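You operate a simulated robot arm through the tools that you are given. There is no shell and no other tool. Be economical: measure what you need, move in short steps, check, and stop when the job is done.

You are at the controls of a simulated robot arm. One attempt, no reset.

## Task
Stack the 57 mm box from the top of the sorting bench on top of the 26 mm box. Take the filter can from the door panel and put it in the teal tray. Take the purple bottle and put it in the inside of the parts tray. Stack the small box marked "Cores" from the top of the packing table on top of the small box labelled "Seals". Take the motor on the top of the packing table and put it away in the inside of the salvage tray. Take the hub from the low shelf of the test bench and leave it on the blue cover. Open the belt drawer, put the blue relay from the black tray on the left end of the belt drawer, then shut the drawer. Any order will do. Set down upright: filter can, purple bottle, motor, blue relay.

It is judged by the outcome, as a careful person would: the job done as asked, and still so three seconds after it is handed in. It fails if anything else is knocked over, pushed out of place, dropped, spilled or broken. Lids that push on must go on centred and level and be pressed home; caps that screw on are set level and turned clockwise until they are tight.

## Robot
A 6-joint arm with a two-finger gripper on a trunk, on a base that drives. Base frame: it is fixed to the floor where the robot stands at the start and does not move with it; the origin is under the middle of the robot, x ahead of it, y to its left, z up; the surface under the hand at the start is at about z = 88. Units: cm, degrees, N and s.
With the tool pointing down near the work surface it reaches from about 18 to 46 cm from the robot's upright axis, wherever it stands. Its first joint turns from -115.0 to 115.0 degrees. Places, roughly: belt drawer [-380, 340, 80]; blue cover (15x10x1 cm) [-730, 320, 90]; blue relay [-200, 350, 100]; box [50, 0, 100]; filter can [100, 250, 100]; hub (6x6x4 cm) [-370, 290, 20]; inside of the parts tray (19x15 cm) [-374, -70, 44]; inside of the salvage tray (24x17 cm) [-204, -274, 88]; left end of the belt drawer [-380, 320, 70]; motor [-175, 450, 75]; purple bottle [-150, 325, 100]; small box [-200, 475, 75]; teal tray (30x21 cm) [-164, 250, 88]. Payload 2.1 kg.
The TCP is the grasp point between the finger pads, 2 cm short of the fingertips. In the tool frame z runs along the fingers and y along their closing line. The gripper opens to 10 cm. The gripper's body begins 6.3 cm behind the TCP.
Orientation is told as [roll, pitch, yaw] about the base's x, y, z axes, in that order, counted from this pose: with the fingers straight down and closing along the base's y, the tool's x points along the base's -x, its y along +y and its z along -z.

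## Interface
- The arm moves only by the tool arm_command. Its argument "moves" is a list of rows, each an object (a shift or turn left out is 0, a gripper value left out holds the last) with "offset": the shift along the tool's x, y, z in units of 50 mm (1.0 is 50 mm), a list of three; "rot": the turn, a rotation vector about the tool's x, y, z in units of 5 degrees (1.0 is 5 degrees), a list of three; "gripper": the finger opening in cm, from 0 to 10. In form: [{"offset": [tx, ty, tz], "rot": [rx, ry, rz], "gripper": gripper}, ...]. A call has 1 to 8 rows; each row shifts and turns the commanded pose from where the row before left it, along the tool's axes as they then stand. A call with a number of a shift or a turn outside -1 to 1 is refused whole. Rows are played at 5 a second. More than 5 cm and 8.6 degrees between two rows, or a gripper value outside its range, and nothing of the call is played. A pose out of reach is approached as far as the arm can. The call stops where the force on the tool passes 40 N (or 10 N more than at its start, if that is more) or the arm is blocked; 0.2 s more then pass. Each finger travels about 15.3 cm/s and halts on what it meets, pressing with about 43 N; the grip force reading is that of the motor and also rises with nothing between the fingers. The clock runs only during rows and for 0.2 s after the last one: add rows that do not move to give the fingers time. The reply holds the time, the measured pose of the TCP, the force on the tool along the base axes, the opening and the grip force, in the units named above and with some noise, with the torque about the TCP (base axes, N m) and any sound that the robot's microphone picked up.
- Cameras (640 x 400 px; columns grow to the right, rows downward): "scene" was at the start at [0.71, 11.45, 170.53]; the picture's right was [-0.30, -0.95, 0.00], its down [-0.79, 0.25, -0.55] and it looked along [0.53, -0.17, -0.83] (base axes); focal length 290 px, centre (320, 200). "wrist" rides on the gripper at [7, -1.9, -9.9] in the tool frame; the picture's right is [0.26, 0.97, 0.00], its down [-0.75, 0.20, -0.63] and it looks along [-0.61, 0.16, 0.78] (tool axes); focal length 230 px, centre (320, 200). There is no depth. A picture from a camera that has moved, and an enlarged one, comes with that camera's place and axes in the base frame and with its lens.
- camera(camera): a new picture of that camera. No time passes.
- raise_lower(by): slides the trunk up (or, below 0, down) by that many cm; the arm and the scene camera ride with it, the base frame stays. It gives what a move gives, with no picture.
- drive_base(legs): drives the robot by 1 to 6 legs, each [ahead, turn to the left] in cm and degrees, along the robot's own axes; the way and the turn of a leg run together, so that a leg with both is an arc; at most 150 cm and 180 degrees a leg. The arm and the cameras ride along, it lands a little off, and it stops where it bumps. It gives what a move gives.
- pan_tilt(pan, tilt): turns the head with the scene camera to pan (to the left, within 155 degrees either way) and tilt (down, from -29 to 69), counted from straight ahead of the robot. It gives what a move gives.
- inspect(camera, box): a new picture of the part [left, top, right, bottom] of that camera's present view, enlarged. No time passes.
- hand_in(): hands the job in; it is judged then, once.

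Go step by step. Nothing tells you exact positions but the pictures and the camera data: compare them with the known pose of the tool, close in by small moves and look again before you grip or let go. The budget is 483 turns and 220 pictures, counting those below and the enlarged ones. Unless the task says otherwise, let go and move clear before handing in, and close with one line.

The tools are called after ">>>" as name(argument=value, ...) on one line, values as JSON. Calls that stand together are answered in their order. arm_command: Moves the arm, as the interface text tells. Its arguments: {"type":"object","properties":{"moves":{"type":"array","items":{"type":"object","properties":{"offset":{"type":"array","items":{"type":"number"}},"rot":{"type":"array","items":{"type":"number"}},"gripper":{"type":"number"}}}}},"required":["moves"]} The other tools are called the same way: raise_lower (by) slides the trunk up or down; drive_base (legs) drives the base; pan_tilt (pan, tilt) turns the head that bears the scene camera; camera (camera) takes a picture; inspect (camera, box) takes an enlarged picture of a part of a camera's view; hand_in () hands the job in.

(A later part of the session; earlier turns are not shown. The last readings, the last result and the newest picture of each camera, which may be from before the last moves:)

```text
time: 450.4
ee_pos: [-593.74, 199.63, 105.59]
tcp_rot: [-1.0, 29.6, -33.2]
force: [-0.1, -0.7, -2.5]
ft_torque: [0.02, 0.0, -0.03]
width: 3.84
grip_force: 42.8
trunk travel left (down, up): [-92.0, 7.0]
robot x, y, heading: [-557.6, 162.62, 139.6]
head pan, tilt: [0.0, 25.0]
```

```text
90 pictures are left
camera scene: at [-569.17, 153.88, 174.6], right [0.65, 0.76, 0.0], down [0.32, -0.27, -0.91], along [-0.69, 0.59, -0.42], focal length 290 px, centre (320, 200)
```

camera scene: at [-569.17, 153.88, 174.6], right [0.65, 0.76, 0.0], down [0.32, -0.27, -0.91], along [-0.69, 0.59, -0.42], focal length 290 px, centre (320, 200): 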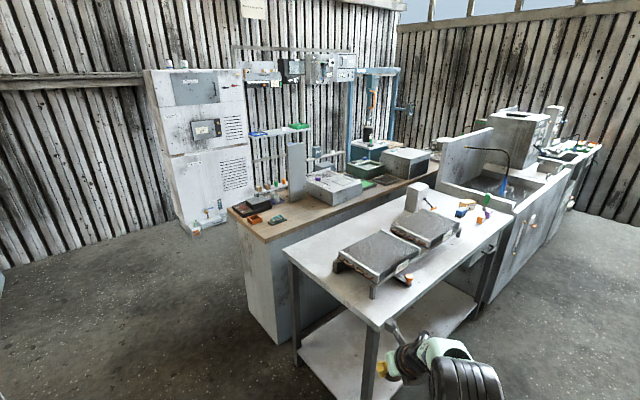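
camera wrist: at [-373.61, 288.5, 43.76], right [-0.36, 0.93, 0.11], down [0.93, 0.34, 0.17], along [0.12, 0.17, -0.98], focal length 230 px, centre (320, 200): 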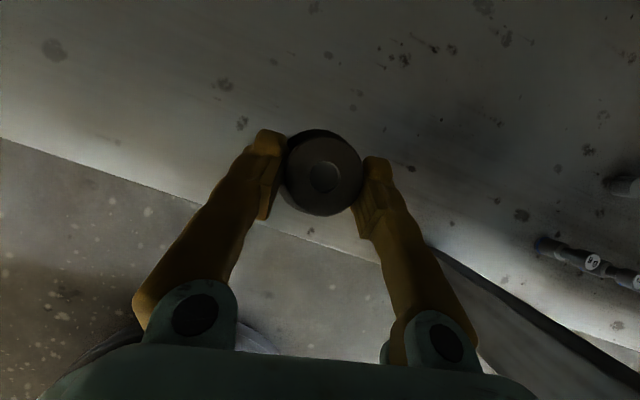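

>>> inspect(camera="scene", box=[220, 120, 460, 270])

```text
2.67 times, centred on (340, 195) of scene
camera zoom: at [-569.17, 153.88, 174.6], right [0.65, 0.76, 0.0], down [0.32, -0.27, -0.91], along [-0.69, 0.59, -0.42], focal length 774 px, centre (267, 213)
```

zoom: 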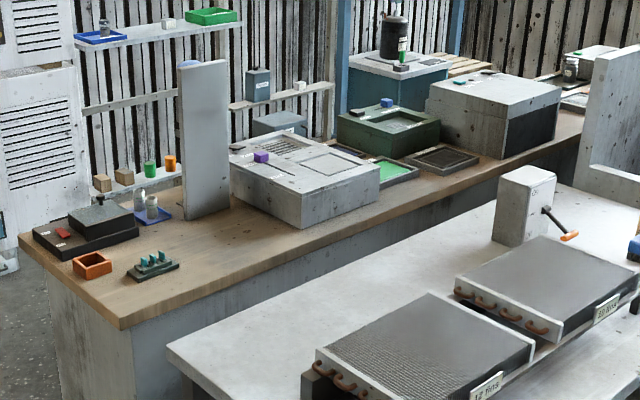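

The cover isn't visible from here; the brown-top table (x -740..-690) has a wide aisle on its west side. I'll drive around and view from there.

>>> drive_base(legs=[[0, 40.4], [115, 0], [118, 0], [0, -90], [85, 0]])

>>> pan_tilt(pan=-50, tilt=40)

>>> camera(camera="scene")

```text
time: 471.5
ee_pos: [-787.22, 299.31, 105.7]
tcp_rot: [-0.9, 29.8, -82.0]
force: [0.5, 0.0, -1.4]
ft_torque: [0.01, 0.02, 0.01]
width: 3.83
grip_force: 42.8
trunk travel left (down, up): [-92.0, 7.0]
robot x, y, heading: [-790.59, 247.79, 91.0]
head pan, tilt: [0.0, 25.0]
```

```text
time: 472.7
ee_pos: [-787.21, 299.36, 105.6]
tcp_rot: [-0.9, 29.6, -82.1]
force: [0.7, -0.2, -1.4]
ft_torque: [0.0, 0.02, 0.01]
width: 3.82
grip_force: 43.4
trunk travel left (down, up): [-92.0, 7.0]
robot x, y, heading: [-790.91, 248.02, 90.9]
head pan, tilt: [-50.0, 40.0]
```

```text
88 pictures are left
camera scene: at [-798.6, 247.07, 172.27], right [0.66, -0.75, 0.0], down [-0.48, -0.42, -0.77], along [0.58, 0.5, -0.64], focal length 290 px, centre (320, 200)
```

scene: 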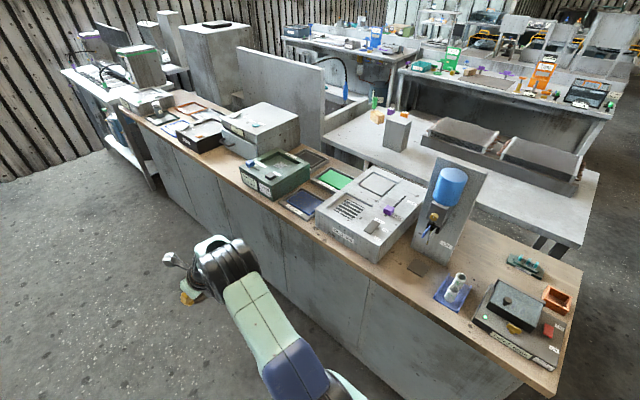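

>>> inspect(camera="scene", box=[230, 140, 400, 250])

```text
3.64 times, centred on (315, 195) of scene
camera zoom: at [-798.6, 247.07, 172.27], right [0.66, -0.75, 0.0], down [-0.48, -0.42, -0.77], along [0.58, 0.5, -0.64], focal length 1056 px, centre (338, 218)
```

zoom: 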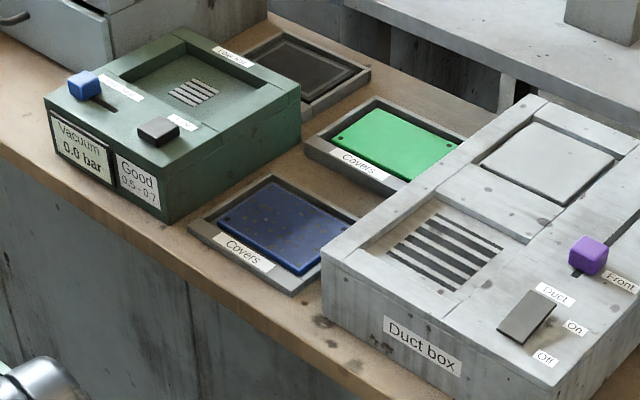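

The blue cover lies in a "Covers" tray at about (-729, 315), between the green box and the duct box. I move level with it and turn to face it.

>>> raise_lower(by=6)

>>> drive_base(legs=[[72, 0], [0, -91]])

>>> pan_tilt(pan=0, tilt=50)

>>> camera(camera="scene")

>>> camera(camera="wrist")

```text
time: 473.7
ee_pos: [-787.32, 299.37, 111.6]
tcp_rot: [-1.0, 29.6, -82.0]
force: [0.3, -0.2, -0.5]
ft_torque: [-0.01, -0.02, 0.01]
width: 3.83
grip_force: 42.8
trunk travel left (down, up): [-98.0, 1.0]
robot x, y, heading: [-791.18, 247.73, 91.0]
head pan, tilt: [-50.0, 40.0]
```

```text
time: 481.4
ee_pos: [-740.24, 314.58, 111.69]
tcp_rot: [-1.0, 29.6, -173.0]
force: [0.3, 0.1, -2.8]
ft_torque: [-0.01, -0.01, 0.03]
width: 3.85
grip_force: 43.5
trunk travel left (down, up): [-98.0, 1.0]
robot x, y, heading: [-791.82, 319.73, -0.1]
head pan, tilt: [-50.0, 40.0]
```

```text
time: 482.6
ee_pos: [-740.28, 314.47, 111.64]
tcp_rot: [-0.9, 29.6, -173.0]
force: [-0.2, 0.1, -1.6]
ft_torque: [0.01, -0.02, 0.01]
width: 3.82
grip_force: 42.5
trunk travel left (down, up): [-98.0, 1.0]
robot x, y, heading: [-791.71, 319.63, 0.3]
head pan, tilt: [0.0, 50.0]
```

```text
86 pictures are left
camera scene: at [-790.1, 333.28, 176.85], right [0.0, -1.0, 0.0], down [-0.77, 0.0, -0.64], along [0.64, 0.0, -0.77], focal length 290 px, centre (320, 200)
```

scene: 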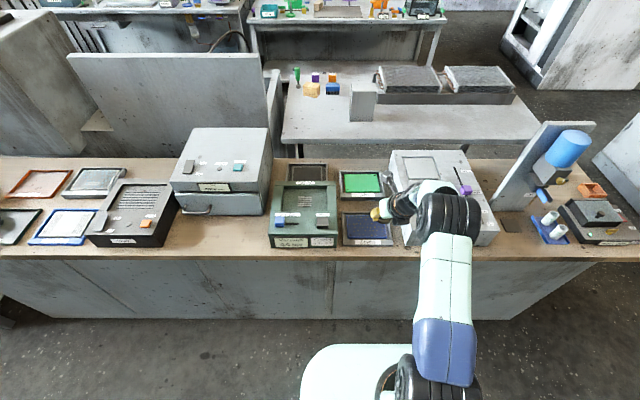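

```text
85 pictures are left
camera wrist: at [-739.31, 316.19, 123.73], right [0.35, -0.93, 0.11], down [-0.93, -0.33, 0.17], along [-0.12, -0.17, -0.98], focal length 230 px, centre (320, 200)
```

wrist: 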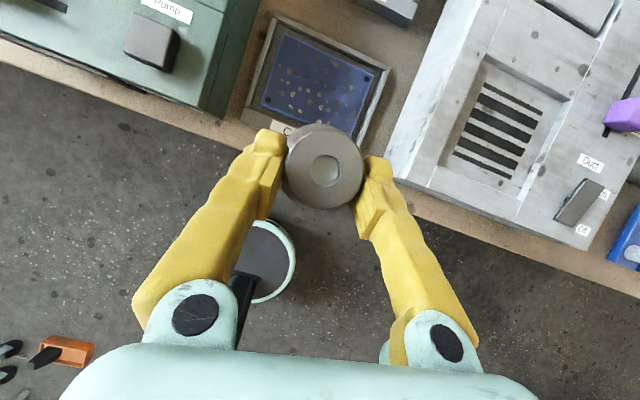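

>>> drive_base(legs=[[11, 0]])

>>> arm_command(moves=[{"offset": [-0.3, -0.2, 0.52]}, {"offset": [-0.3, 0, 0.52]}, {"offset": [-0.1, 0, 0.17]}, {}])

>>> camera(camera="wrist")

```text
time: 483.8
ee_pos: [-729.22, 314.53, 112.2]
tcp_rot: [-0.8, 29.7, -173.2]
force: [2.2, 0.0, -2.4]
ft_torque: [0.02, 0.15, 0.06]
width: 3.84
grip_force: 43.1
trunk travel left (down, up): [-98.0, 1.0]
robot x, y, heading: [-780.93, 319.58, 0.2]
head pan, tilt: [0.0, 50.0]
```

```text
time: 484.8
ee_pos: [-730.64, 315.45, 105.67]
tcp_rot: [-0.4, 30.4, -172.9]
force: [0.1, 0.5, -1.3]
ft_torque: [-0.02, -0.03, 0.01]
width: 3.84
grip_force: 43.2
trunk travel left (down, up): [-98.0, 1.0]
robot x, y, heading: [-780.73, 319.27, -0.2]
head pan, tilt: [0.0, 50.0]
```

```text
84 pictures are left
camera wrist: at [-729.87, 317.17, 117.87], right [0.34, -0.93, 0.12], down [-0.93, -0.32, 0.16], along [-0.11, -0.17, -0.98], focal length 230 px, centre (320, 200)
```

wrist: 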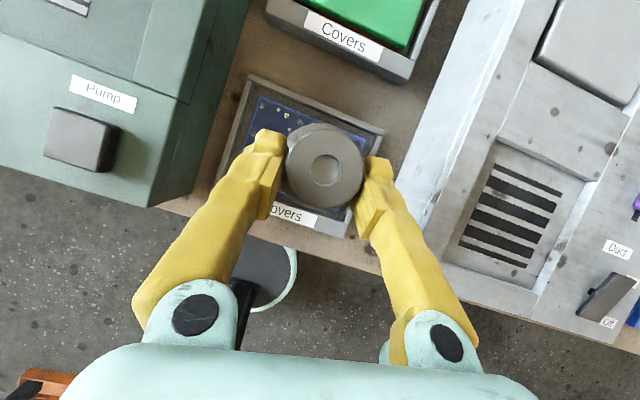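

>>> arm_command(moves=[{"offset": [0.38, 0, 0.22]}, {"offset": [-0.3, 0, 0.52]}, {"offset": [-0.3, 0, 0.52]}, {}])

>>> camera(camera="wrist")

>>> inspect(camera="scene", box=[260, 150, 500, 290])

```text
time: 485.8
ee_pos: [-728.0, 315.65, 99.53]
tcp_rot: [-0.5, 30.2, -173.1]
force: [-0.7, 0.5, -1.6]
ft_torque: [0.04, -0.01, -0.05]
width: 3.85
grip_force: 42.6
trunk travel left (down, up): [-98.0, 1.0]
robot x, y, heading: [-780.47, 319.04, -0.1]
head pan, tilt: [0.0, 50.0]
```

```text
83 pictures are left
camera wrist: at [-727.14, 317.4, 111.54], right [0.34, -0.93, 0.12], down [-0.93, -0.32, 0.16], along [-0.11, -0.17, -0.98], focal length 230 px, centre (320, 200)
```

wrist: 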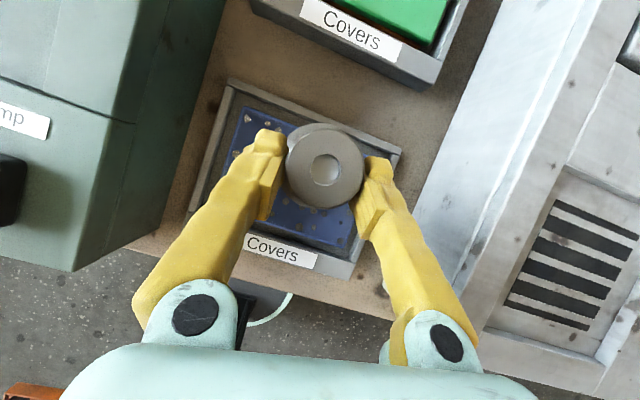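

```text
2.67 times, centred on (380, 220) of scene
camera zoom: at [-779.0, 333.3, 176.85], right [0.0, -1.0, 0.0], down [-0.77, 0.0, -0.64], along [0.64, 0.0, -0.77], focal length 774 px, centre (160, 147)
```

zoom: 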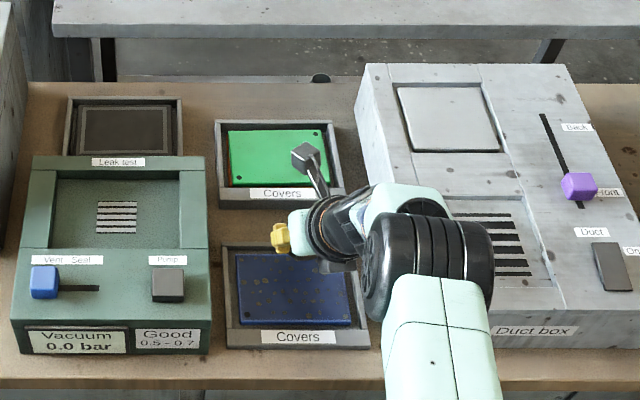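

>>> arm_command(moves=[{"offset": [-0.2, -0.08, 0.346]}, {"offset": [-0.1, 0, 0.173]}, {"offset": [-0.05, 0, 0.086]}, {}])

>>> arm_command(moves=[{"offset": [-0.03, 0, 0.052]}, {"offset": [-0.03, 0, 0.052]}, {"offset": [-0.03, 0, 0.052]}, {"offset": [-0.03, 0, 0.052]}, {}])

```text
time: 486.8
ee_pos: [-728.06, 316.3, 96.01]
tcp_rot: [-0.7, 30.2, -173.1]
force: [-0.6, 0.5, -0.9]
ft_torque: [0.0, -0.01, -0.05]
width: 3.85
grip_force: 43.1
trunk travel left (down, up): [-98.0, 1.0]
robot x, y, heading: [-781.07, 319.17, -0.3]
head pan, tilt: [0.0, 50.0]
```

```text
time: 488.0
ee_pos: [-728.04, 316.16, 94.84]
tcp_rot: [-0.6, 30.2, -173.0]
force: [0.7, 0.0, -1.5]
ft_torque: [0.02, 0.0, -0.03]
width: 3.84
grip_force: 43.3
trunk travel left (down, up): [-98.0, 1.0]
robot x, y, heading: [-780.43, 319.34, -0.1]
head pan, tilt: [0.0, 50.0]
```

>>> arm_command(moves=[{"offset": [-0.03, 0, 0.052]}, {"offset": [-0.03, 0, 0.052]}, {"offset": [-0.03, 0, 0.052]}, {"offset": [-0.03, 0, 0.052]}, {}])

```text
time: 489.2
ee_pos: [-727.94, 316.32, 93.63]
tcp_rot: [-0.7, 30.2, -173.0]
force: [0.6, -0.6, -1.4]
ft_torque: [-0.02, 0.03, -0.02]
width: 3.83
grip_force: 42.7
trunk travel left (down, up): [-98.0, 1.0]
robot x, y, heading: [-780.83, 319.43, -0.1]
head pan, tilt: [0.0, 50.0]
```

>>> arm_command(moves=[{"offset": [-0.03, 0, 0.052]}, {"offset": [-0.03, 0, 0.052]}, {"offset": [-0.03, 0, 0.052]}, {}])

>>> inspect(camera="wrist", box=[180, 80, 440, 270])

```text
time: 490.2
ee_pos: [-728.14, 316.26, 92.88]
tcp_rot: [-0.6, 30.2, -173.0]
force: [-0.4, 1.3, -1.0]
ft_torque: [-0.05, -0.04, -0.01]
width: 3.84
grip_force: 42.7
trunk travel left (down, up): [-98.0, 1.0]
robot x, y, heading: [-780.34, 319.03, -0.1]
head pan, tilt: [0.0, 50.0]
```

```text
2.11 times, centred on (310, 175) of wrist
camera zoom: at [-727.38, 317.86, 104.93], right [0.34, -0.93, 0.12], down [-0.93, -0.32, 0.16], along [-0.11, -0.17, -0.98], focal length 484 px, centre (341, 253)
```

zoom: 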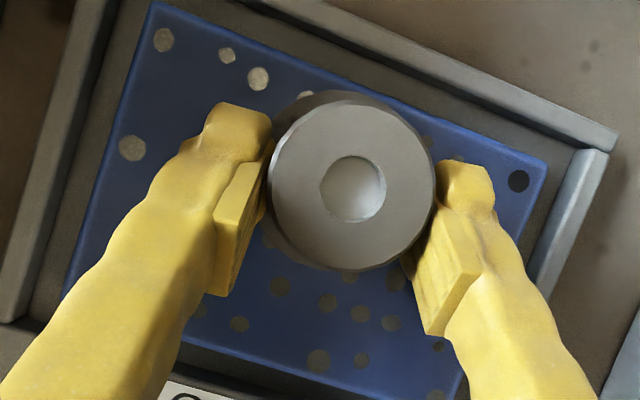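

>>> arm_command(moves=[{"offset": [-0.02, 0, 0.035]}, {"offset": [-0.02, 0, 0.035]}, {"offset": [-0.02, 0, 0.035]}, {"offset": [-0.02, 0, 0.035]}, {}])

```text
time: 491.4
ee_pos: [-728.44, 316.01, 92.43]
tcp_rot: [-0.6, 30.2, -173.0]
force: [-0.4, 1.1, -0.5]
ft_torque: [-0.02, 0.01, 0.02]
width: 3.85
grip_force: 43.5
out of reach, approached as far as the arm can: row 1, 4
trunk travel left (down, up): [-98.0, 1.0]
robot x, y, heading: [-780.53, 319.56, -0.1]
head pan, tilt: [0.0, 50.0]
```

>>> raise_lower(by=-0.8)

>>> raise_lower(by=-0.5)

```text
time: 492.0
ee_pos: [-728.5, 315.97, 92.14]
tcp_rot: [-0.3, 30.8, -173.0]
force: [4.3, 0.8, 20.9]
ft_torque: [-0.07, 0.16, -0.03]
width: 3.86
grip_force: 42.9
trunk travel left (down, up): [-97.2, 1.8]
robot x, y, heading: [-780.73, 319.41, -0.2]
head pan, tilt: [0.0, 50.0]
```

```text
time: 492.5
ee_pos: [-728.22, 315.91, 92.03]
tcp_rot: [-0.2, 31.4, -173.0]
force: [-3.8, 2.1, 17.1]
ft_torque: [-0.01, 0.36, -0.04]
width: 3.85
grip_force: 42.7
trunk travel left (down, up): [-96.7, 2.3]
robot x, y, heading: [-780.91, 319.39, 0.4]
head pan, tilt: [0.0, 50.0]
stopped: the force on the tool passed its limit at 41 N (the readings are from after the stop); the commanded pose is now the measured one
```

Contact made. I relieve slightly and release.

>>> raise_lower(by=0.5)

>>> arm_command(moves=[{"gripper": 4.6}, {"gripper": 5.6}, {}, {}])

>>> inspect(camera="wrist", box=[180, 80, 440, 270])

```text
time: 493.1
ee_pos: [-728.04, 316.05, 91.97]
tcp_rot: [-0.5, 30.8, -173.0]
force: [-0.2, -0.3, -1.6]
ft_torque: [-0.02, 0.05, 0.0]
width: 3.85
grip_force: 43.4
trunk travel left (down, up): [-97.2, 1.8]
robot x, y, heading: [-780.72, 319.28, -0.1]
head pan, tilt: [0.0, 50.0]
```

```text
time: 494.1
ee_pos: [-727.87, 316.03, 92.2]
tcp_rot: [-0.4, 30.9, -173.0]
force: [0.6, -0.1, 0.1]
ft_torque: [0.02, -0.01, -0.01]
width: 5.61
grip_force: 0.0
trunk travel left (down, up): [-97.2, 1.8]
robot x, y, heading: [-780.57, 319.45, -0.3]
head pan, tilt: [0.0, 50.0]
```

```text
2.11 times, centred on (310, 175) of wrist
camera zoom: at [-727.37, 317.72, 104.21], right [0.34, -0.93, 0.13], down [-0.93, -0.32, 0.15], along [-0.1, -0.17, -0.98], focal length 484 px, centre (341, 253)
```

zoom: 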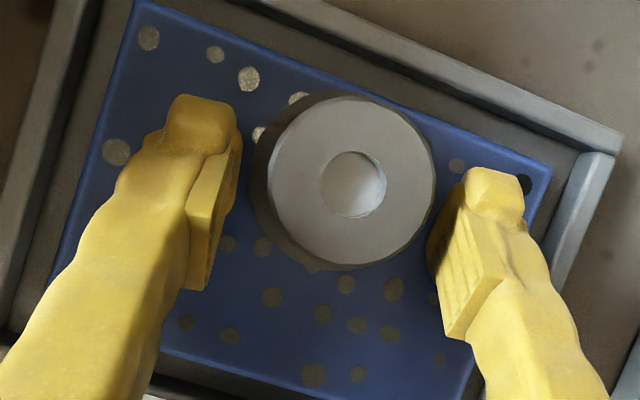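

>>> arm_command(moves=[{"gripper": 6.6}, {}, {"offset": [0.2, 0, -0.35]}, {"offset": [0.4, 0, -0.69]}, {"offset": [0.4, 0, -0.69]}, {"offset": [0.1, 0, -0.3]}, {}])

>>> camera(camera="wrist")

```text
time: 495.7
ee_pos: [-728.7, 315.7, 103.59]
tcp_rot: [-0.4, 30.9, -173.0]
force: [-0.6, -0.4, 0.5]
ft_torque: [0.0, 0.0, 0.0]
width: 6.59
grip_force: 0.0
trunk travel left (down, up): [-97.2, 1.8]
robot x, y, heading: [-780.42, 319.32, -0.5]
head pan, tilt: [0.0, 50.0]
```

```text
79 pictures are left
camera wrist: at [-728.02, 317.47, 115.64], right [0.34, -0.93, 0.13], down [-0.94, -0.32, 0.15], along [-0.1, -0.17, -0.98], focal length 230 px, centre (320, 200)
```

wrist: 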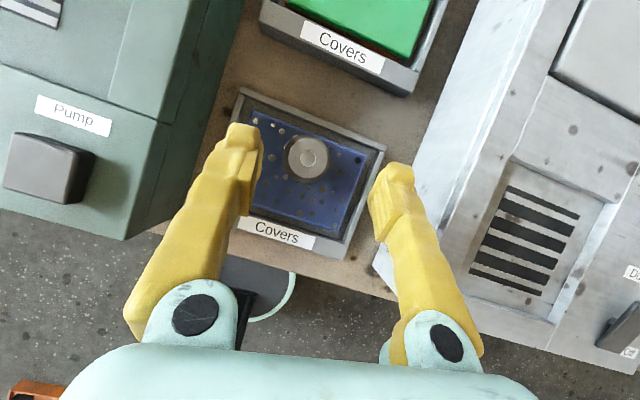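

Hub rests upright on the blue cover. Now I return east toward the packing table.

>>> drive_base(legs=[[-14, 0], [0, -89.5], [80, 0], [76, 0], [0, 90]])

>>> drive_base(legs=[[130, 0]])

```text
time: 512.1
ee_pos: [-739.41, 160.64, 103.51]
tcp_rot: [-0.3, 31.0, -173.3]
force: [-0.2, 0.8, 0.3]
ft_torque: [0.06, 0.01, -0.04]
width: 6.59
grip_force: 0.0
trunk travel left (down, up): [-97.2, 1.8]
robot x, y, heading: [-791.8, 164.88, -0.7]
head pan, tilt: [0.0, 50.0]
```

```text
time: 518.6
ee_pos: [-609.78, 161.46, 103.61]
tcp_rot: [-0.3, 31.0, -172.6]
force: [0.1, 0.5, -0.3]
ft_torque: [0.01, 0.03, 0.0]
width: 6.58
grip_force: 0.0
trunk travel left (down, up): [-97.2, 1.8]
robot x, y, heading: [-662.12, 164.71, 0.6]
head pan, tilt: [0.0, 50.0]
```

>>> drive_base(legs=[[125, 0], [125, 0], [122, 0], [0, 89], [120, 0], [100, 0]])

>>> pan_tilt(pan=-40, tilt=35)

>>> camera(camera="scene")

```text
time: 550.9
ee_pos: [-302.46, 446.05, 103.54]
tcp_rot: [-0.3, 31.0, -78.9]
force: [0.2, -0.1, 0.1]
ft_torque: [0.0, 0.03, 0.02]
width: 6.61
grip_force: 0.1
trunk travel left (down, up): [-97.2, 1.8]
robot x, y, heading: [-302.33, 393.5, 94.1]
head pan, tilt: [0.0, 50.0]
```

```text
time: 552.0
ee_pos: [-302.6, 445.99, 103.64]
tcp_rot: [-0.4, 31.0, -79.0]
force: [0.5, -0.4, -1.0]
ft_torque: [-0.01, 0.01, 0.0]
width: 6.62
grip_force: 0.0
trunk travel left (down, up): [-97.2, 1.8]
robot x, y, heading: [-302.15, 393.61, 93.8]
head pan, tilt: [-40.0, 35.0]
```

```text
78 pictures are left
camera scene: at [-310.8, 393.88, 178.24], right [0.81, -0.59, 0.0], down [-0.34, -0.46, -0.82], along [0.48, 0.66, -0.57], focal length 290 px, centre (320, 200)
```

scene: 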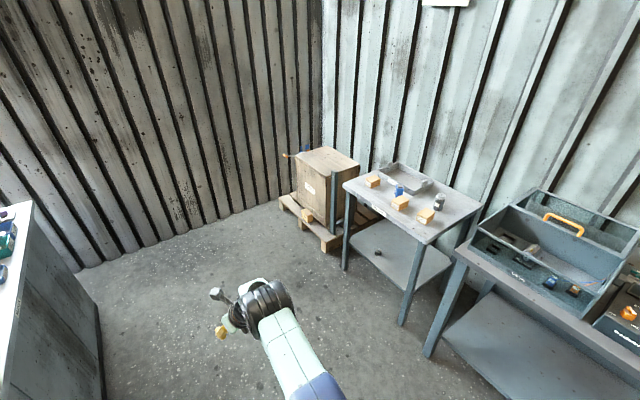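

>>> inspect(camera="scene", box=[330, 150, 490, 260])

```text
3.64 times, centred on (410, 205) of scene
camera zoom: at [-310.8, 393.88, 178.24], right [0.81, -0.59, 0.0], down [-0.34, -0.46, -0.82], along [0.48, 0.66, -0.57], focal length 1056 px, centre (-7, 182)
```

zoom: 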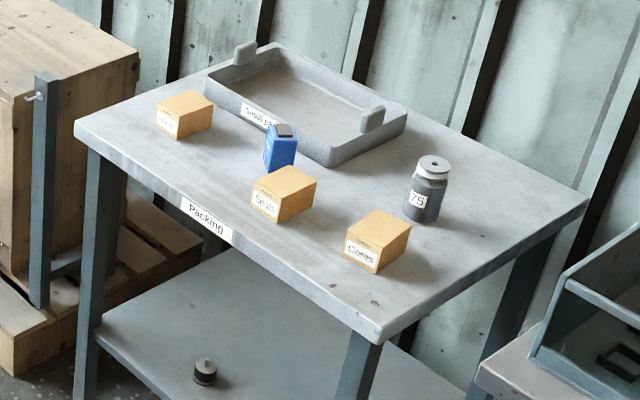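

The packing table (top z≈75) has "Cores" at (-189, 463), "Seals" at (-190, 480), the motor at (-173, 463). I drive up facing it from the west.

>>> drive_base(legs=[[72, 0], [0, -94], [52, 0]])

>>> raise_lower(by=-14)

>>> pan_tilt(pan=0, tilt=45)

>>> camera(camera="scene")

>>> camera(camera="wrist")

```text
time: 562.5
ee_pos: [-204.93, 465.43, 103.67]
tcp_rot: [-0.3, 31.1, -171.1]
force: [-0.4, 0.7, -0.2]
ft_torque: [0.0, -0.03, 0.02]
width: 6.59
grip_force: 0.0
trunk travel left (down, up): [-97.2, 1.8]
robot x, y, heading: [-256.87, 467.84, 1.8]
head pan, tilt: [-40.0, 35.0]
```

```text
time: 564.2
ee_pos: [-204.77, 465.26, 89.51]
tcp_rot: [-0.4, 31.0, -171.1]
force: [0.6, -0.3, 0.7]
ft_torque: [-0.03, 0.02, 0.04]
width: 6.61
grip_force: 0.2
trunk travel left (down, up): [-83.2, 15.8]
robot x, y, heading: [-256.86, 467.52, 1.9]
head pan, tilt: [-40.0, 35.0]
```

```text
time: 565.3
ee_pos: [-204.89, 465.4, 89.53]
tcp_rot: [-0.3, 31.1, -171.2]
force: [0.1, -0.2, 0.8]
ft_torque: [0.0, 0.04, -0.04]
width: 6.61
grip_force: 0.0
trunk travel left (down, up): [-83.2, 15.8]
robot x, y, heading: [-256.64, 467.27, 1.8]
head pan, tilt: [0.0, 45.0]
```

```text
76 pictures are left
camera scene: at [-255.31, 481.25, 162.76], right [0.03, -1.0, 0.0], down [-0.71, -0.02, -0.71], along [0.71, 0.02, -0.71], focal length 290 px, centre (320, 200)
```

scene: 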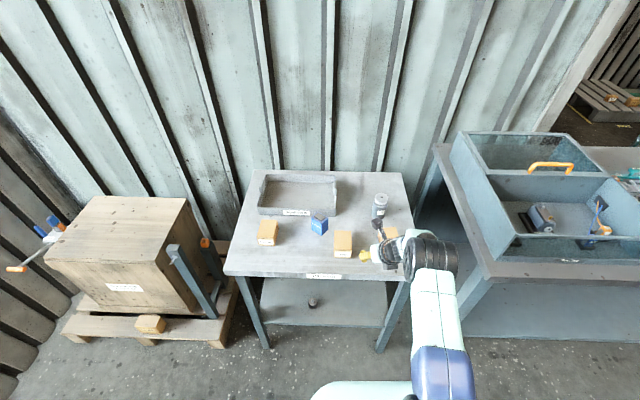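

```text
75 pictures are left
camera wrist: at [-204.25, 467.12, 101.63], right [0.37, -0.92, 0.13], down [-0.92, -0.35, 0.15], along [-0.1, -0.17, -0.98], focal length 230 px, centre (320, 200)
```

wrist: 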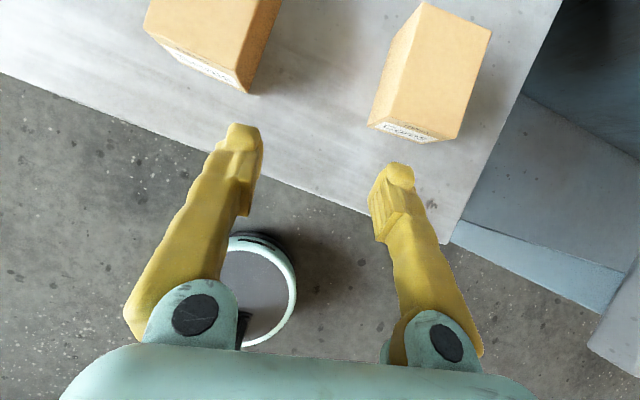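

>>> inspect(camera="scene", box=[250, 170, 430, 290])

>>> inspect(camera="wrist", box=[100, 0, 520, 220])

```text
3.33 times, centred on (340, 230) of scene
camera zoom: at [-255.31, 481.25, 162.76], right [0.03, -1.0, 0.0], down [-0.71, -0.02, -0.71], along [0.71, 0.02, -0.71], focal length 968 px, centre (253, 100)
```

zoom: 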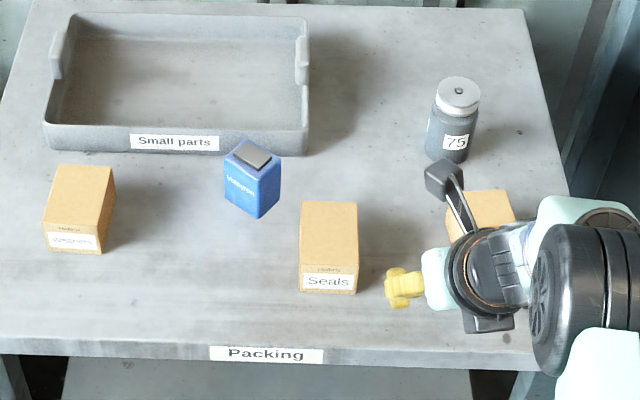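

```text
1.52 times, centred on (310, 110) of wrist
camera zoom: at [-204.25, 467.12, 101.63], right [0.37, -0.92, 0.13], down [-0.92, -0.35, 0.15], along [-0.1, -0.17, -0.98], focal length 351 px, centre (335, 337)
```

zoom: 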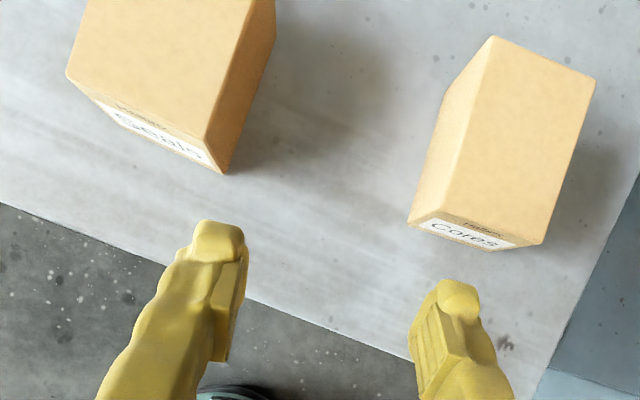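

Cores: about 10×7 cm, yaw ≈ +6°, centred near (-191.7, 457.4). I drive closer, open wide and move over it.

>>> drive_base(legs=[[13.5, 0]])

>>> arm_command(moves=[{"offset": [0, 0.8, 0], "gripper": 9.2}, {"offset": [0, 0.8, 0]}, {}])

>>> camera(camera="wrist")

```text
time: 566.6
ee_pos: [-191.26, 465.89, 89.57]
tcp_rot: [-0.3, 31.1, -171.1]
force: [-0.8, -0.3, 0.8]
ft_torque: [-0.01, -0.02, 0.01]
width: 6.6
grip_force: 0.2
trunk travel left (down, up): [-83.2, 15.8]
robot x, y, heading: [-243.16, 467.89, 2.0]
head pan, tilt: [0.0, 45.0]
```

```text
time: 567.4
ee_pos: [-189.82, 458.03, 89.4]
tcp_rot: [-0.2, 30.9, -171.0]
force: [-0.8, -0.1, -0.1]
ft_torque: [-0.04, -0.01, -0.01]
width: 9.21
grip_force: 0.2
trunk travel left (down, up): [-83.2, 15.8]
robot x, y, heading: [-243.06, 467.85, 2.0]
head pan, tilt: [0.0, 45.0]
```

```text
72 pictures are left
camera wrist: at [-189.27, 459.85, 101.47], right [0.37, -0.92, 0.13], down [-0.92, -0.35, 0.15], along [-0.1, -0.18, -0.98], focal length 230 px, centre (320, 200)
```

wrist: 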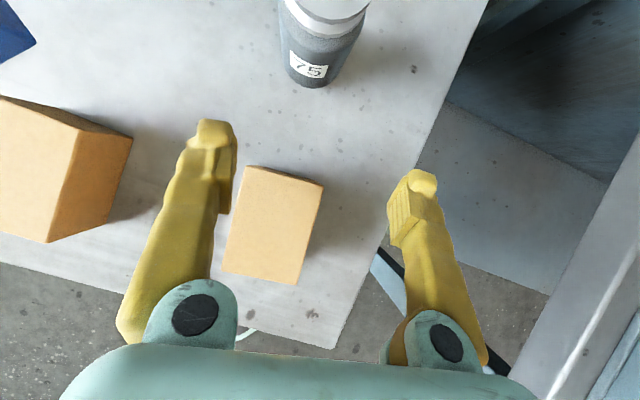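

Triangulating: table top is z≈80, Cores top 84.7, size 7.7×5.7 cm, centre (-194, 459.3). Align and descend.

>>> arm_command(moves=[{"offset": [-0.68, -0.39, -0.41], "gripper": 8}, {}])

>>> camera(camera="wrist")

```text
time: 568.0
ee_pos: [-194.18, 459.34, 89.32]
tcp_rot: [-0.4, 30.8, -171.1]
force: [-0.5, -0.1, 0.3]
ft_torque: [0.01, 0.01, 0.0]
width: 8.01
grip_force: 0.0
trunk travel left (down, up): [-83.2, 15.8]
robot x, y, heading: [-243.57, 467.62, 1.6]
head pan, tilt: [0.0, 45.0]
```

```text
71 pictures are left
camera wrist: at [-193.57, 461.16, 101.4], right [0.37, -0.92, 0.13], down [-0.92, -0.35, 0.15], along [-0.1, -0.18, -0.98], focal length 230 px, centre (320, 200)
```

wrist: 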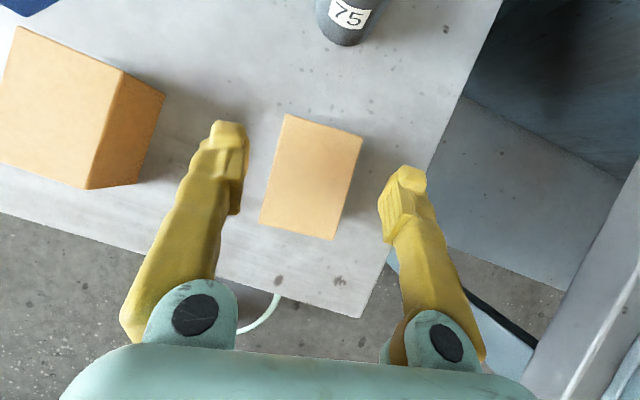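

Seals: centre (-196, 475.4), yaw ≈ 0, top 84.9. First I descend and grip Cores.

>>> arm_command(moves=[{"offset": [-0.31, 0, 0.52]}, {"offset": [-0.31, 0, 0.52]}, {}])

>>> camera(camera="wrist")

```text
time: 568.8
ee_pos: [-194.08, 459.33, 83.41]
tcp_rot: [-0.3, 31.0, -171.0]
force: [0.3, 0.1, -0.5]
ft_torque: [-0.02, 0.01, 0.0]
width: 7.99
grip_force: 0.0
trunk travel left (down, up): [-83.2, 15.8]
robot x, y, heading: [-242.87, 467.58, 1.8]
head pan, tilt: [0.0, 45.0]
```

```text
70 pictures are left
camera wrist: at [-193.49, 461.11, 95.43], right [0.37, -0.92, 0.13], down [-0.92, -0.35, 0.15], along [-0.1, -0.18, -0.98], focal length 230 px, centre (320, 200)
```

wrist: 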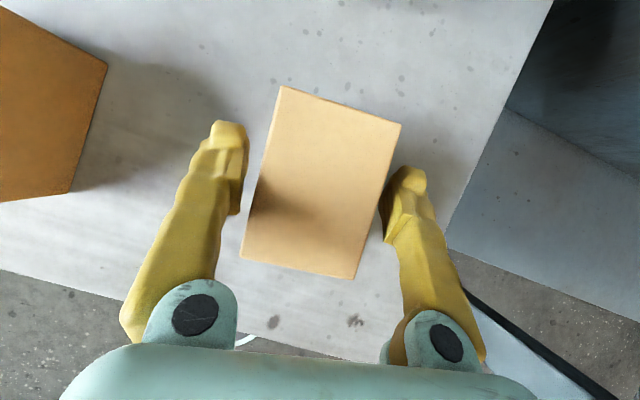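

>>> arm_command(moves=[{"gripper": 6.4}, {"gripper": 5}, {"gripper": 4}, {}, {}])

>>> arm_command(moves=[{"offset": [0.15, 0, -0.26]}, {"offset": [0.4, 0, -0.67]}, {"offset": [0.4, 0, -0.67]}, {}])

>>> drive_base(legs=[[-30, 0], [0, 90], [28.4, 0], [0, -99]])

>>> camera(camera="wrist")

```text
time: 570.0
ee_pos: [-194.04, 459.3, 83.26]
tcp_rot: [-0.3, 30.9, -170.9]
force: [-0.6, 0.4, -0.4]
ft_torque: [-0.01, 0.01, -0.01]
width: 5.68
grip_force: 43.0
trunk travel left (down, up): [-83.2, 15.8]
robot x, y, heading: [-243.23, 467.67, 2.2]
head pan, tilt: [0.0, 45.0]
```

```text
time: 571.0
ee_pos: [-194.02, 459.14, 92.57]
tcp_rot: [-0.3, 31.0, -171.0]
force: [-1.1, 0.1, -1.4]
ft_torque: [-0.02, -0.04, 0.01]
width: 5.69
grip_force: 43.4
trunk travel left (down, up): [-83.2, 15.8]
robot x, y, heading: [-243.53, 467.73, 2.0]
head pan, tilt: [0.0, 45.0]
```

```text
time: 582.5
ee_pos: [-226.44, 481.57, 92.64]
tcp_rot: [-0.3, 31.0, -177.4]
force: [0.7, 0.5, -1.4]
ft_torque: [-0.01, 0.02, -0.02]
width: 5.67
grip_force: 43.0
trunk travel left (down, up): [-83.2, 15.8]
robot x, y, heading: [-274.32, 495.39, -4.4]
head pan, tilt: [0.0, 45.0]
```

```text
69 pictures are left
camera wrist: at [-225.74, 483.28, 104.73], right [0.27, -0.96, 0.13], down [-0.96, -0.25, 0.15], along [-0.11, -0.16, -0.98], focal length 230 px, centre (320, 200)
```

wrist: 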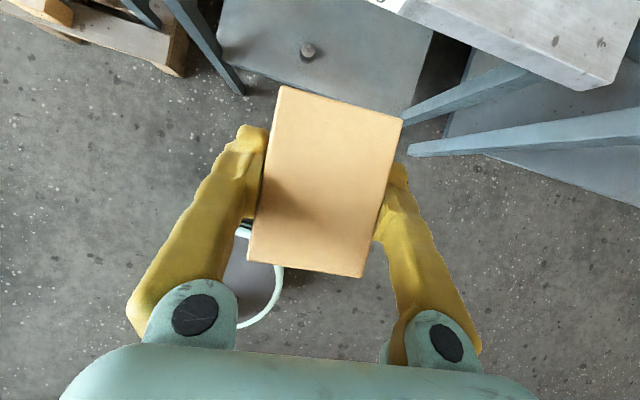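

>>> drive_base(legs=[[0, -2.6], [30.5, 0]])

>>> camera(camera="wrist")

>>> inspect(camera="scene", box=[240, 170, 460, 310])

```text
time: 585.0
ee_pos: [-197.17, 475.9, 92.68]
tcp_rot: [-0.3, 31.1, -179.9]
force: [1.0, 0.1, -1.4]
ft_torque: [0.0, 0.01, 0.03]
width: 5.7
grip_force: 43.1
trunk travel left (down, up): [-83.2, 15.8]
robot x, y, heading: [-244.27, 491.85, -6.8]
head pan, tilt: [0.0, 45.0]
```

```text
68 pictures are left
camera wrist: at [-196.35, 477.52, 104.77], right [0.23, -0.97, 0.13], down [-0.97, -0.21, 0.15], along [-0.12, -0.16, -0.98], focal length 230 px, centre (320, 200)
```

wrist: 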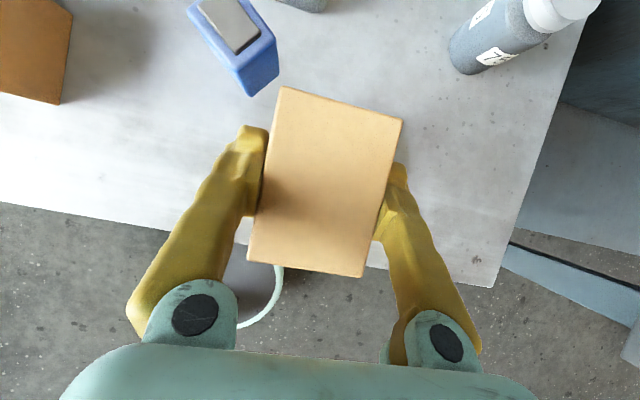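

```text
2.86 times, centred on (350, 240) of scene
camera zoom: at [-240.71, 505.42, 162.76], right [-0.12, -0.99, 0.0], down [-0.7, 0.09, -0.71], along [0.7, -0.09, -0.71], focal length 830 px, centre (234, 86)
```

zoom: 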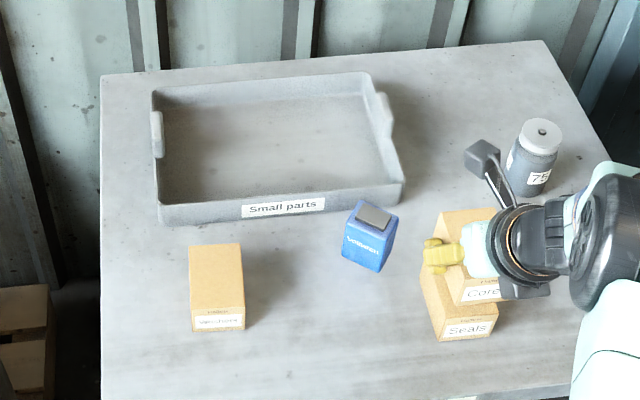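

>>> arm_command(moves=[{"offset": [0.19, 0.03, 0.11]}, {"offset": [-0.18, 0, 0.31]}, {}])

>>> inspect(camera="scene", box=[340, 220, 440, 300])

```text
time: 585.8
ee_pos: [-196.06, 475.66, 90.8]
tcp_rot: [-0.3, 31.0, -179.9]
force: [-0.4, -0.6, -0.4]
ft_torque: [-0.01, 0.0, 0.01]
width: 5.68
grip_force: 43.3
trunk travel left (down, up): [-83.2, 15.8]
robot x, y, heading: [-244.21, 491.81, -6.8]
head pan, tilt: [0.0, 45.0]
```

```text
5.00 times, centred on (390, 260) of scene
camera zoom: at [-240.59, 505.4, 162.76], right [-0.12, -0.99, 0.0], down [-0.7, 0.09, -0.71], along [0.7, -0.09, -0.71], focal length 1452 px, centre (-30, -100)
```

zoom: 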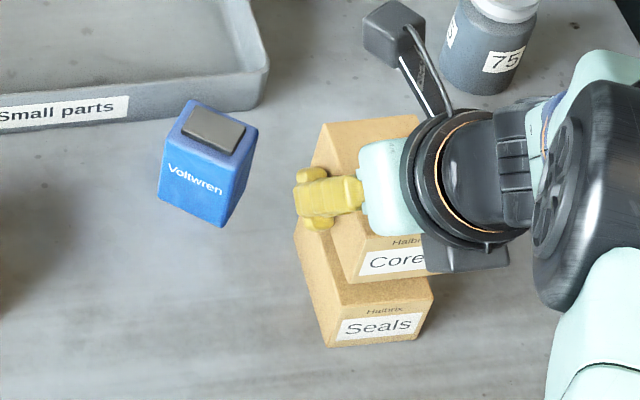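

>>> arm_command(moves=[{"offset": [0.08, -0.08, 0.05]}, {"offset": [-0.1, 0, 0.17]}, {"offset": [-0.06, 0, 0.1]}, {}])

>>> inspect(camera="scene", box=[340, 220, 440, 300])

```text
time: 586.8
ee_pos: [-195.58, 476.24, 89.38]
tcp_rot: [-0.3, 31.0, -179.9]
force: [0.2, -0.8, -1.3]
ft_torque: [-0.01, 0.02, 0.02]
width: 5.68
grip_force: 43.0
trunk travel left (down, up): [-83.2, 15.8]
robot x, y, heading: [-244.19, 491.87, -6.9]
head pan, tilt: [0.0, 45.0]
```

```text
5.00 times, centred on (390, 260) of scene
camera zoom: at [-240.58, 505.41, 162.76], right [-0.12, -0.99, 0.0], down [-0.7, 0.09, -0.71], along [0.7, -0.09, -0.71], focal length 1452 px, centre (-30, -100)
```

zoom: 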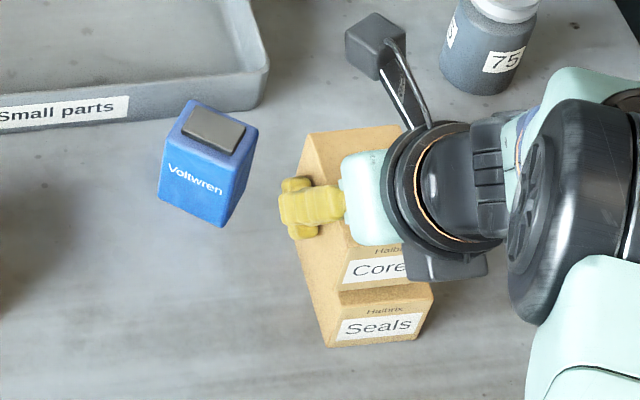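

>>> arm_command(moves=[{"offset": [-0.03, 0, 0.05]}, {"offset": [-0.03, 0, 0.05]}, {"offset": [-0.03, 0, 0.05]}, {"offset": [-0.02, 0, 0.035]}, {}])

```text
time: 588.0
ee_pos: [-195.42, 476.19, 88.28]
tcp_rot: [-0.3, 31.0, -179.9]
force: [1.2, -0.4, 3.9]
ft_torque: [-0.13, 0.13, 0.0]
width: 5.66
grip_force: 42.8
trunk travel left (down, up): [-83.2, 15.8]
robot x, y, heading: [-244.41, 491.96, -6.8]
head pan, tilt: [0.0, 45.0]
```

Light contact. One more tiny step, then look and release.

>>> arm_command(moves=[{"offset": [-0.015, 0, 0.025]}, {}])

>>> inspect(camera="scene", box=[340, 220, 440, 300])

```text
time: 588.6
ee_pos: [-195.56, 476.15, 88.3]
tcp_rot: [-0.1, 31.2, -179.9]
force: [4.9, 0.4, 16.9]
ft_torque: [-0.22, 0.34, 0.05]
width: 5.67
grip_force: 43.1
trunk travel left (down, up): [-83.2, 15.8]
robot x, y, heading: [-244.25, 492.04, -6.8]
head pan, tilt: [0.0, 45.0]
```

```text
5.00 times, centred on (390, 260) of scene
camera zoom: at [-240.83, 505.58, 162.77], right [-0.12, -0.99, 0.0], down [-0.7, 0.08, -0.71], along [0.7, -0.09, -0.71], focal length 1452 px, centre (-30, -100)
```

zoom: 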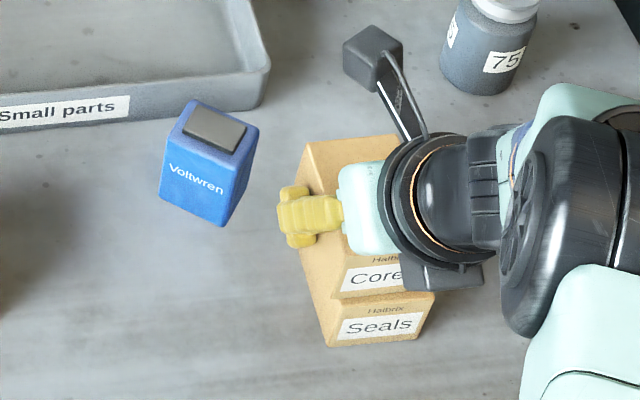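

>>> arm_command(moves=[{"offset": [0.01, 0, -0.02]}, {"gripper": 6.3}, {"gripper": 7.6}, {}, {}])

>>> arm_command(moves=[{"offset": [0.15, 0, -0.26]}, {"offset": [0.4, 0, -0.67]}, {"offset": [0.4, 0, -0.67]}, {}])

>>> drive_base(legs=[[-30, 0]])

>>> camera(camera="scene")

```text
time: 589.8
ee_pos: [-195.37, 476.08, 88.2]
tcp_rot: [-0.3, 30.9, -179.8]
force: [0.3, -0.3, 0.7]
ft_torque: [0.01, 0.05, 0.02]
width: 7.59
grip_force: 0.1
trunk travel left (down, up): [-83.2, 15.8]
robot x, y, heading: [-244.18, 491.96, -7.0]
head pan, tilt: [0.0, 45.0]
```

```text
time: 590.8
ee_pos: [-195.69, 476.04, 97.34]
tcp_rot: [-0.3, 30.9, -179.9]
force: [-0.2, 0.3, 0.1]
ft_torque: [-0.02, 0.0, 0.01]
width: 7.57
grip_force: 0.1
trunk travel left (down, up): [-83.2, 15.8]
robot x, y, heading: [-244.37, 492.2, -6.8]
head pan, tilt: [0.0, 45.0]
```

```text
time: 592.9
ee_pos: [-225.37, 479.59, 97.28]
tcp_rot: [-0.3, 30.9, 179.9]
force: [-0.7, -0.7, 0.6]
ft_torque: [-0.01, -0.01, 0.01]
width: 7.59
grip_force: 0.0
trunk travel left (down, up): [-83.2, 15.8]
robot x, y, heading: [-274.31, 495.4, -7.0]
head pan, tilt: [0.0, 45.0]
```

```text
63 pictures are left
camera scene: at [-270.22, 509.03, 162.76], right [-0.12, -0.99, 0.0], down [-0.7, 0.09, -0.71], along [0.7, -0.09, -0.71], focal length 290 px, centre (320, 200)
```

scene: 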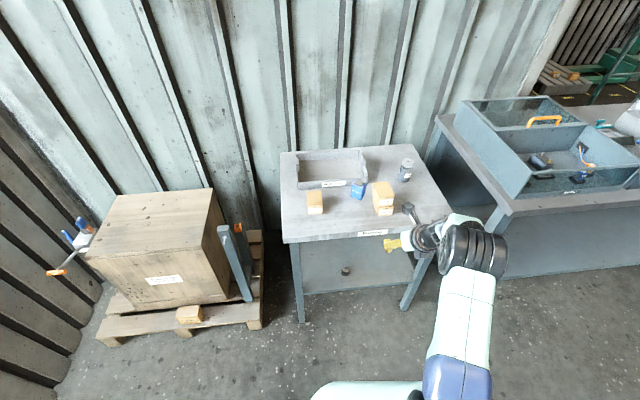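

>>> inspect(camera="scene", box=[300, 140, 450, 240])

```text
4.00 times, centred on (375, 190) of scene
camera zoom: at [-270.22, 509.03, 162.76], right [-0.12, -0.99, 0.0], down [-0.7, 0.09, -0.71], along [0.7, -0.09, -0.71], focal length 1161 px, centre (100, 240)
```

zoom: 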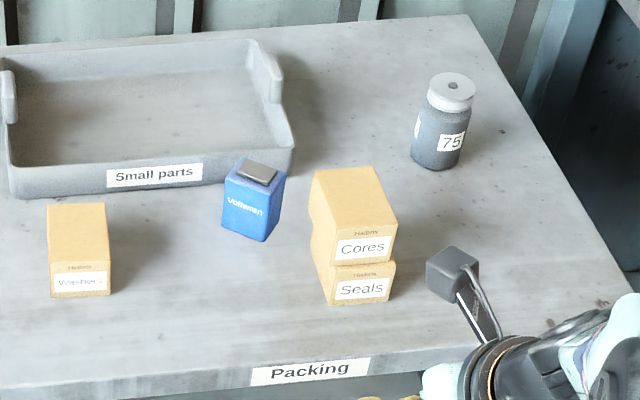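

The stack is neat. Now the motor (cylinder "75") at about (-180, 460.5), ~5.9 cm wide, ~9 cm tall. I reposition in front of it.

>>> drive_base(legs=[[0, -83], [25.2, 0], [0, 90], [28, 0]])

>>> arm_command(moves=[{"gripper": 8.6}, {}])

>>> camera(camera="wrist")

```text
time: 603.5
ee_pos: [-195.27, 461.83, 97.42]
tcp_rot: [-0.3, 30.9, -172.2]
force: [0.7, -0.6, 0.5]
ft_torque: [-0.01, 0.01, -0.02]
width: 7.57
grip_force: 0.0
trunk travel left (down, up): [-83.2, 15.8]
robot x, y, heading: [-245.65, 471.16, 1.0]
head pan, tilt: [0.0, 45.0]
```

```text
time: 604.1
ee_pos: [-195.24, 461.83, 97.4]
tcp_rot: [-0.3, 30.8, -172.4]
force: [-0.4, -0.2, 0.4]
ft_torque: [0.0, -0.04, -0.01]
width: 8.58
grip_force: 0.1
trunk travel left (down, up): [-83.2, 15.8]
robot x, y, heading: [-245.54, 470.99, 0.6]
head pan, tilt: [0.0, 45.0]
```

```text
61 pictures are left
camera wrist: at [-194.57, 463.59, 109.43], right [0.35, -0.93, 0.13], down [-0.93, -0.33, 0.15], along [-0.1, -0.17, -0.98], focal length 230 px, centre (320, 200)
```

wrist: 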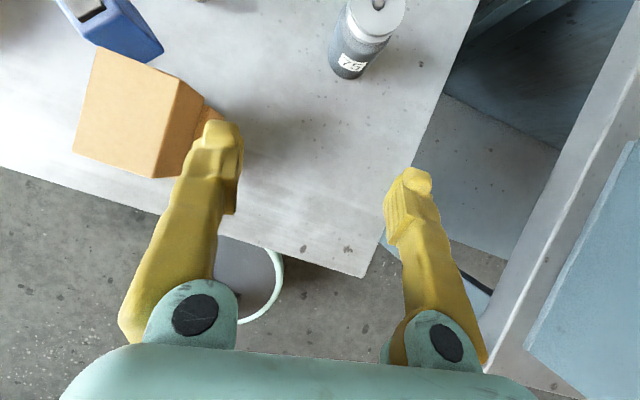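

>>> drive_base(legs=[[14.8, 0]])

>>> camera(camera="wrist")

```text
time: 605.4
ee_pos: [-180.56, 462.04, 97.41]
tcp_rot: [-0.3, 31.1, -172.3]
force: [-0.1, -1.0, 0.7]
ft_torque: [-0.01, 0.01, -0.01]
width: 8.63
grip_force: 0.1
trunk travel left (down, up): [-83.2, 15.8]
robot x, y, heading: [-231.5, 471.27, 0.7]
head pan, tilt: [0.0, 45.0]
```

```text
60 pictures are left
camera wrist: at [-179.97, 463.75, 109.53], right [0.35, -0.93, 0.13], down [-0.93, -0.33, 0.15], along [-0.1, -0.17, -0.98], focal length 230 px, centre (320, 200)
```

wrist: 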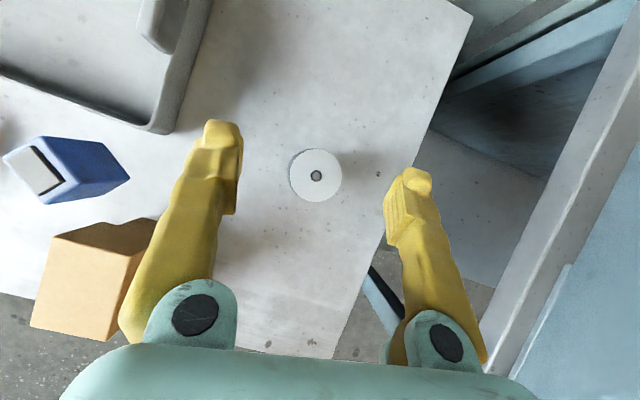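

>>> arm_command(moves=[{"offset": [0.05, 0.158, 0.03]}, {"offset": [-0.35, 0, 0.59]}, {"offset": [-0.35, 0, 0.59]}, {}])

>>> camera(camera="wrist")

```text
time: 606.4
ee_pos: [-180.14, 461.17, 90.34]
tcp_rot: [-0.3, 30.9, -172.3]
force: [-0.1, -0.5, -0.3]
ft_torque: [0.02, -0.02, -0.02]
width: 8.61
grip_force: 0.1
trunk travel left (down, up): [-83.2, 15.8]
robot x, y, heading: [-230.87, 471.3, 0.7]
head pan, tilt: [0.0, 45.0]
```

```text
59 pictures are left
camera wrist: at [-179.61, 462.96, 102.5], right [0.35, -0.93, 0.13], down [-0.93, -0.33, 0.15], along [-0.1, -0.17, -0.98], focal length 230 px, centre (320, 200)
```

wrist: 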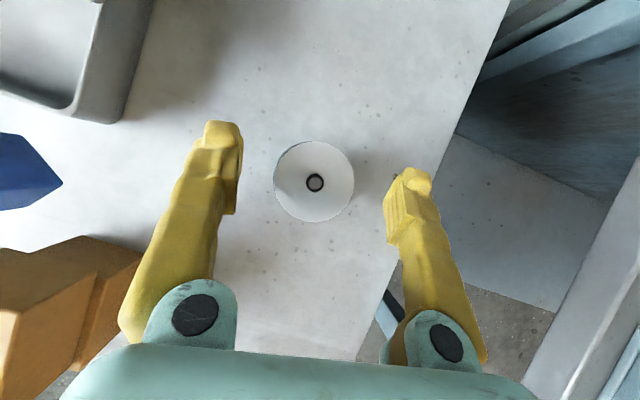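

>>> arm_command(moves=[{"offset": [-0.3, 0, 0.5]}, {"offset": [-0.28, 0, 0.47]}, {}])

>>> camera(camera="wrist")

```text
time: 607.2
ee_pos: [-180.03, 461.23, 84.91]
tcp_rot: [-0.3, 31.0, -172.3]
force: [0.3, -0.1, 0.1]
ft_torque: [-0.02, 0.03, 0.01]
width: 8.59
grip_force: 0.1
trunk travel left (down, up): [-83.2, 15.8]
robot x, y, heading: [-230.84, 471.15, 0.7]
head pan, tilt: [0.0, 45.0]
```

```text
58 pictures are left
camera wrist: at [-179.5, 463.0, 96.97], right [0.35, -0.93, 0.13], down [-0.93, -0.33, 0.15], along [-0.1, -0.17, -0.98], focal length 230 px, centre (320, 200)
```

wrist: 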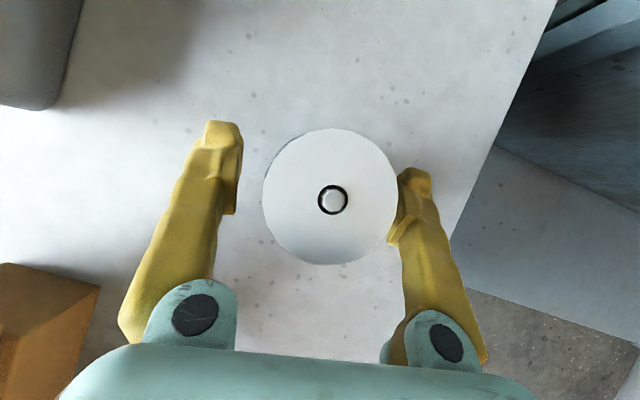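

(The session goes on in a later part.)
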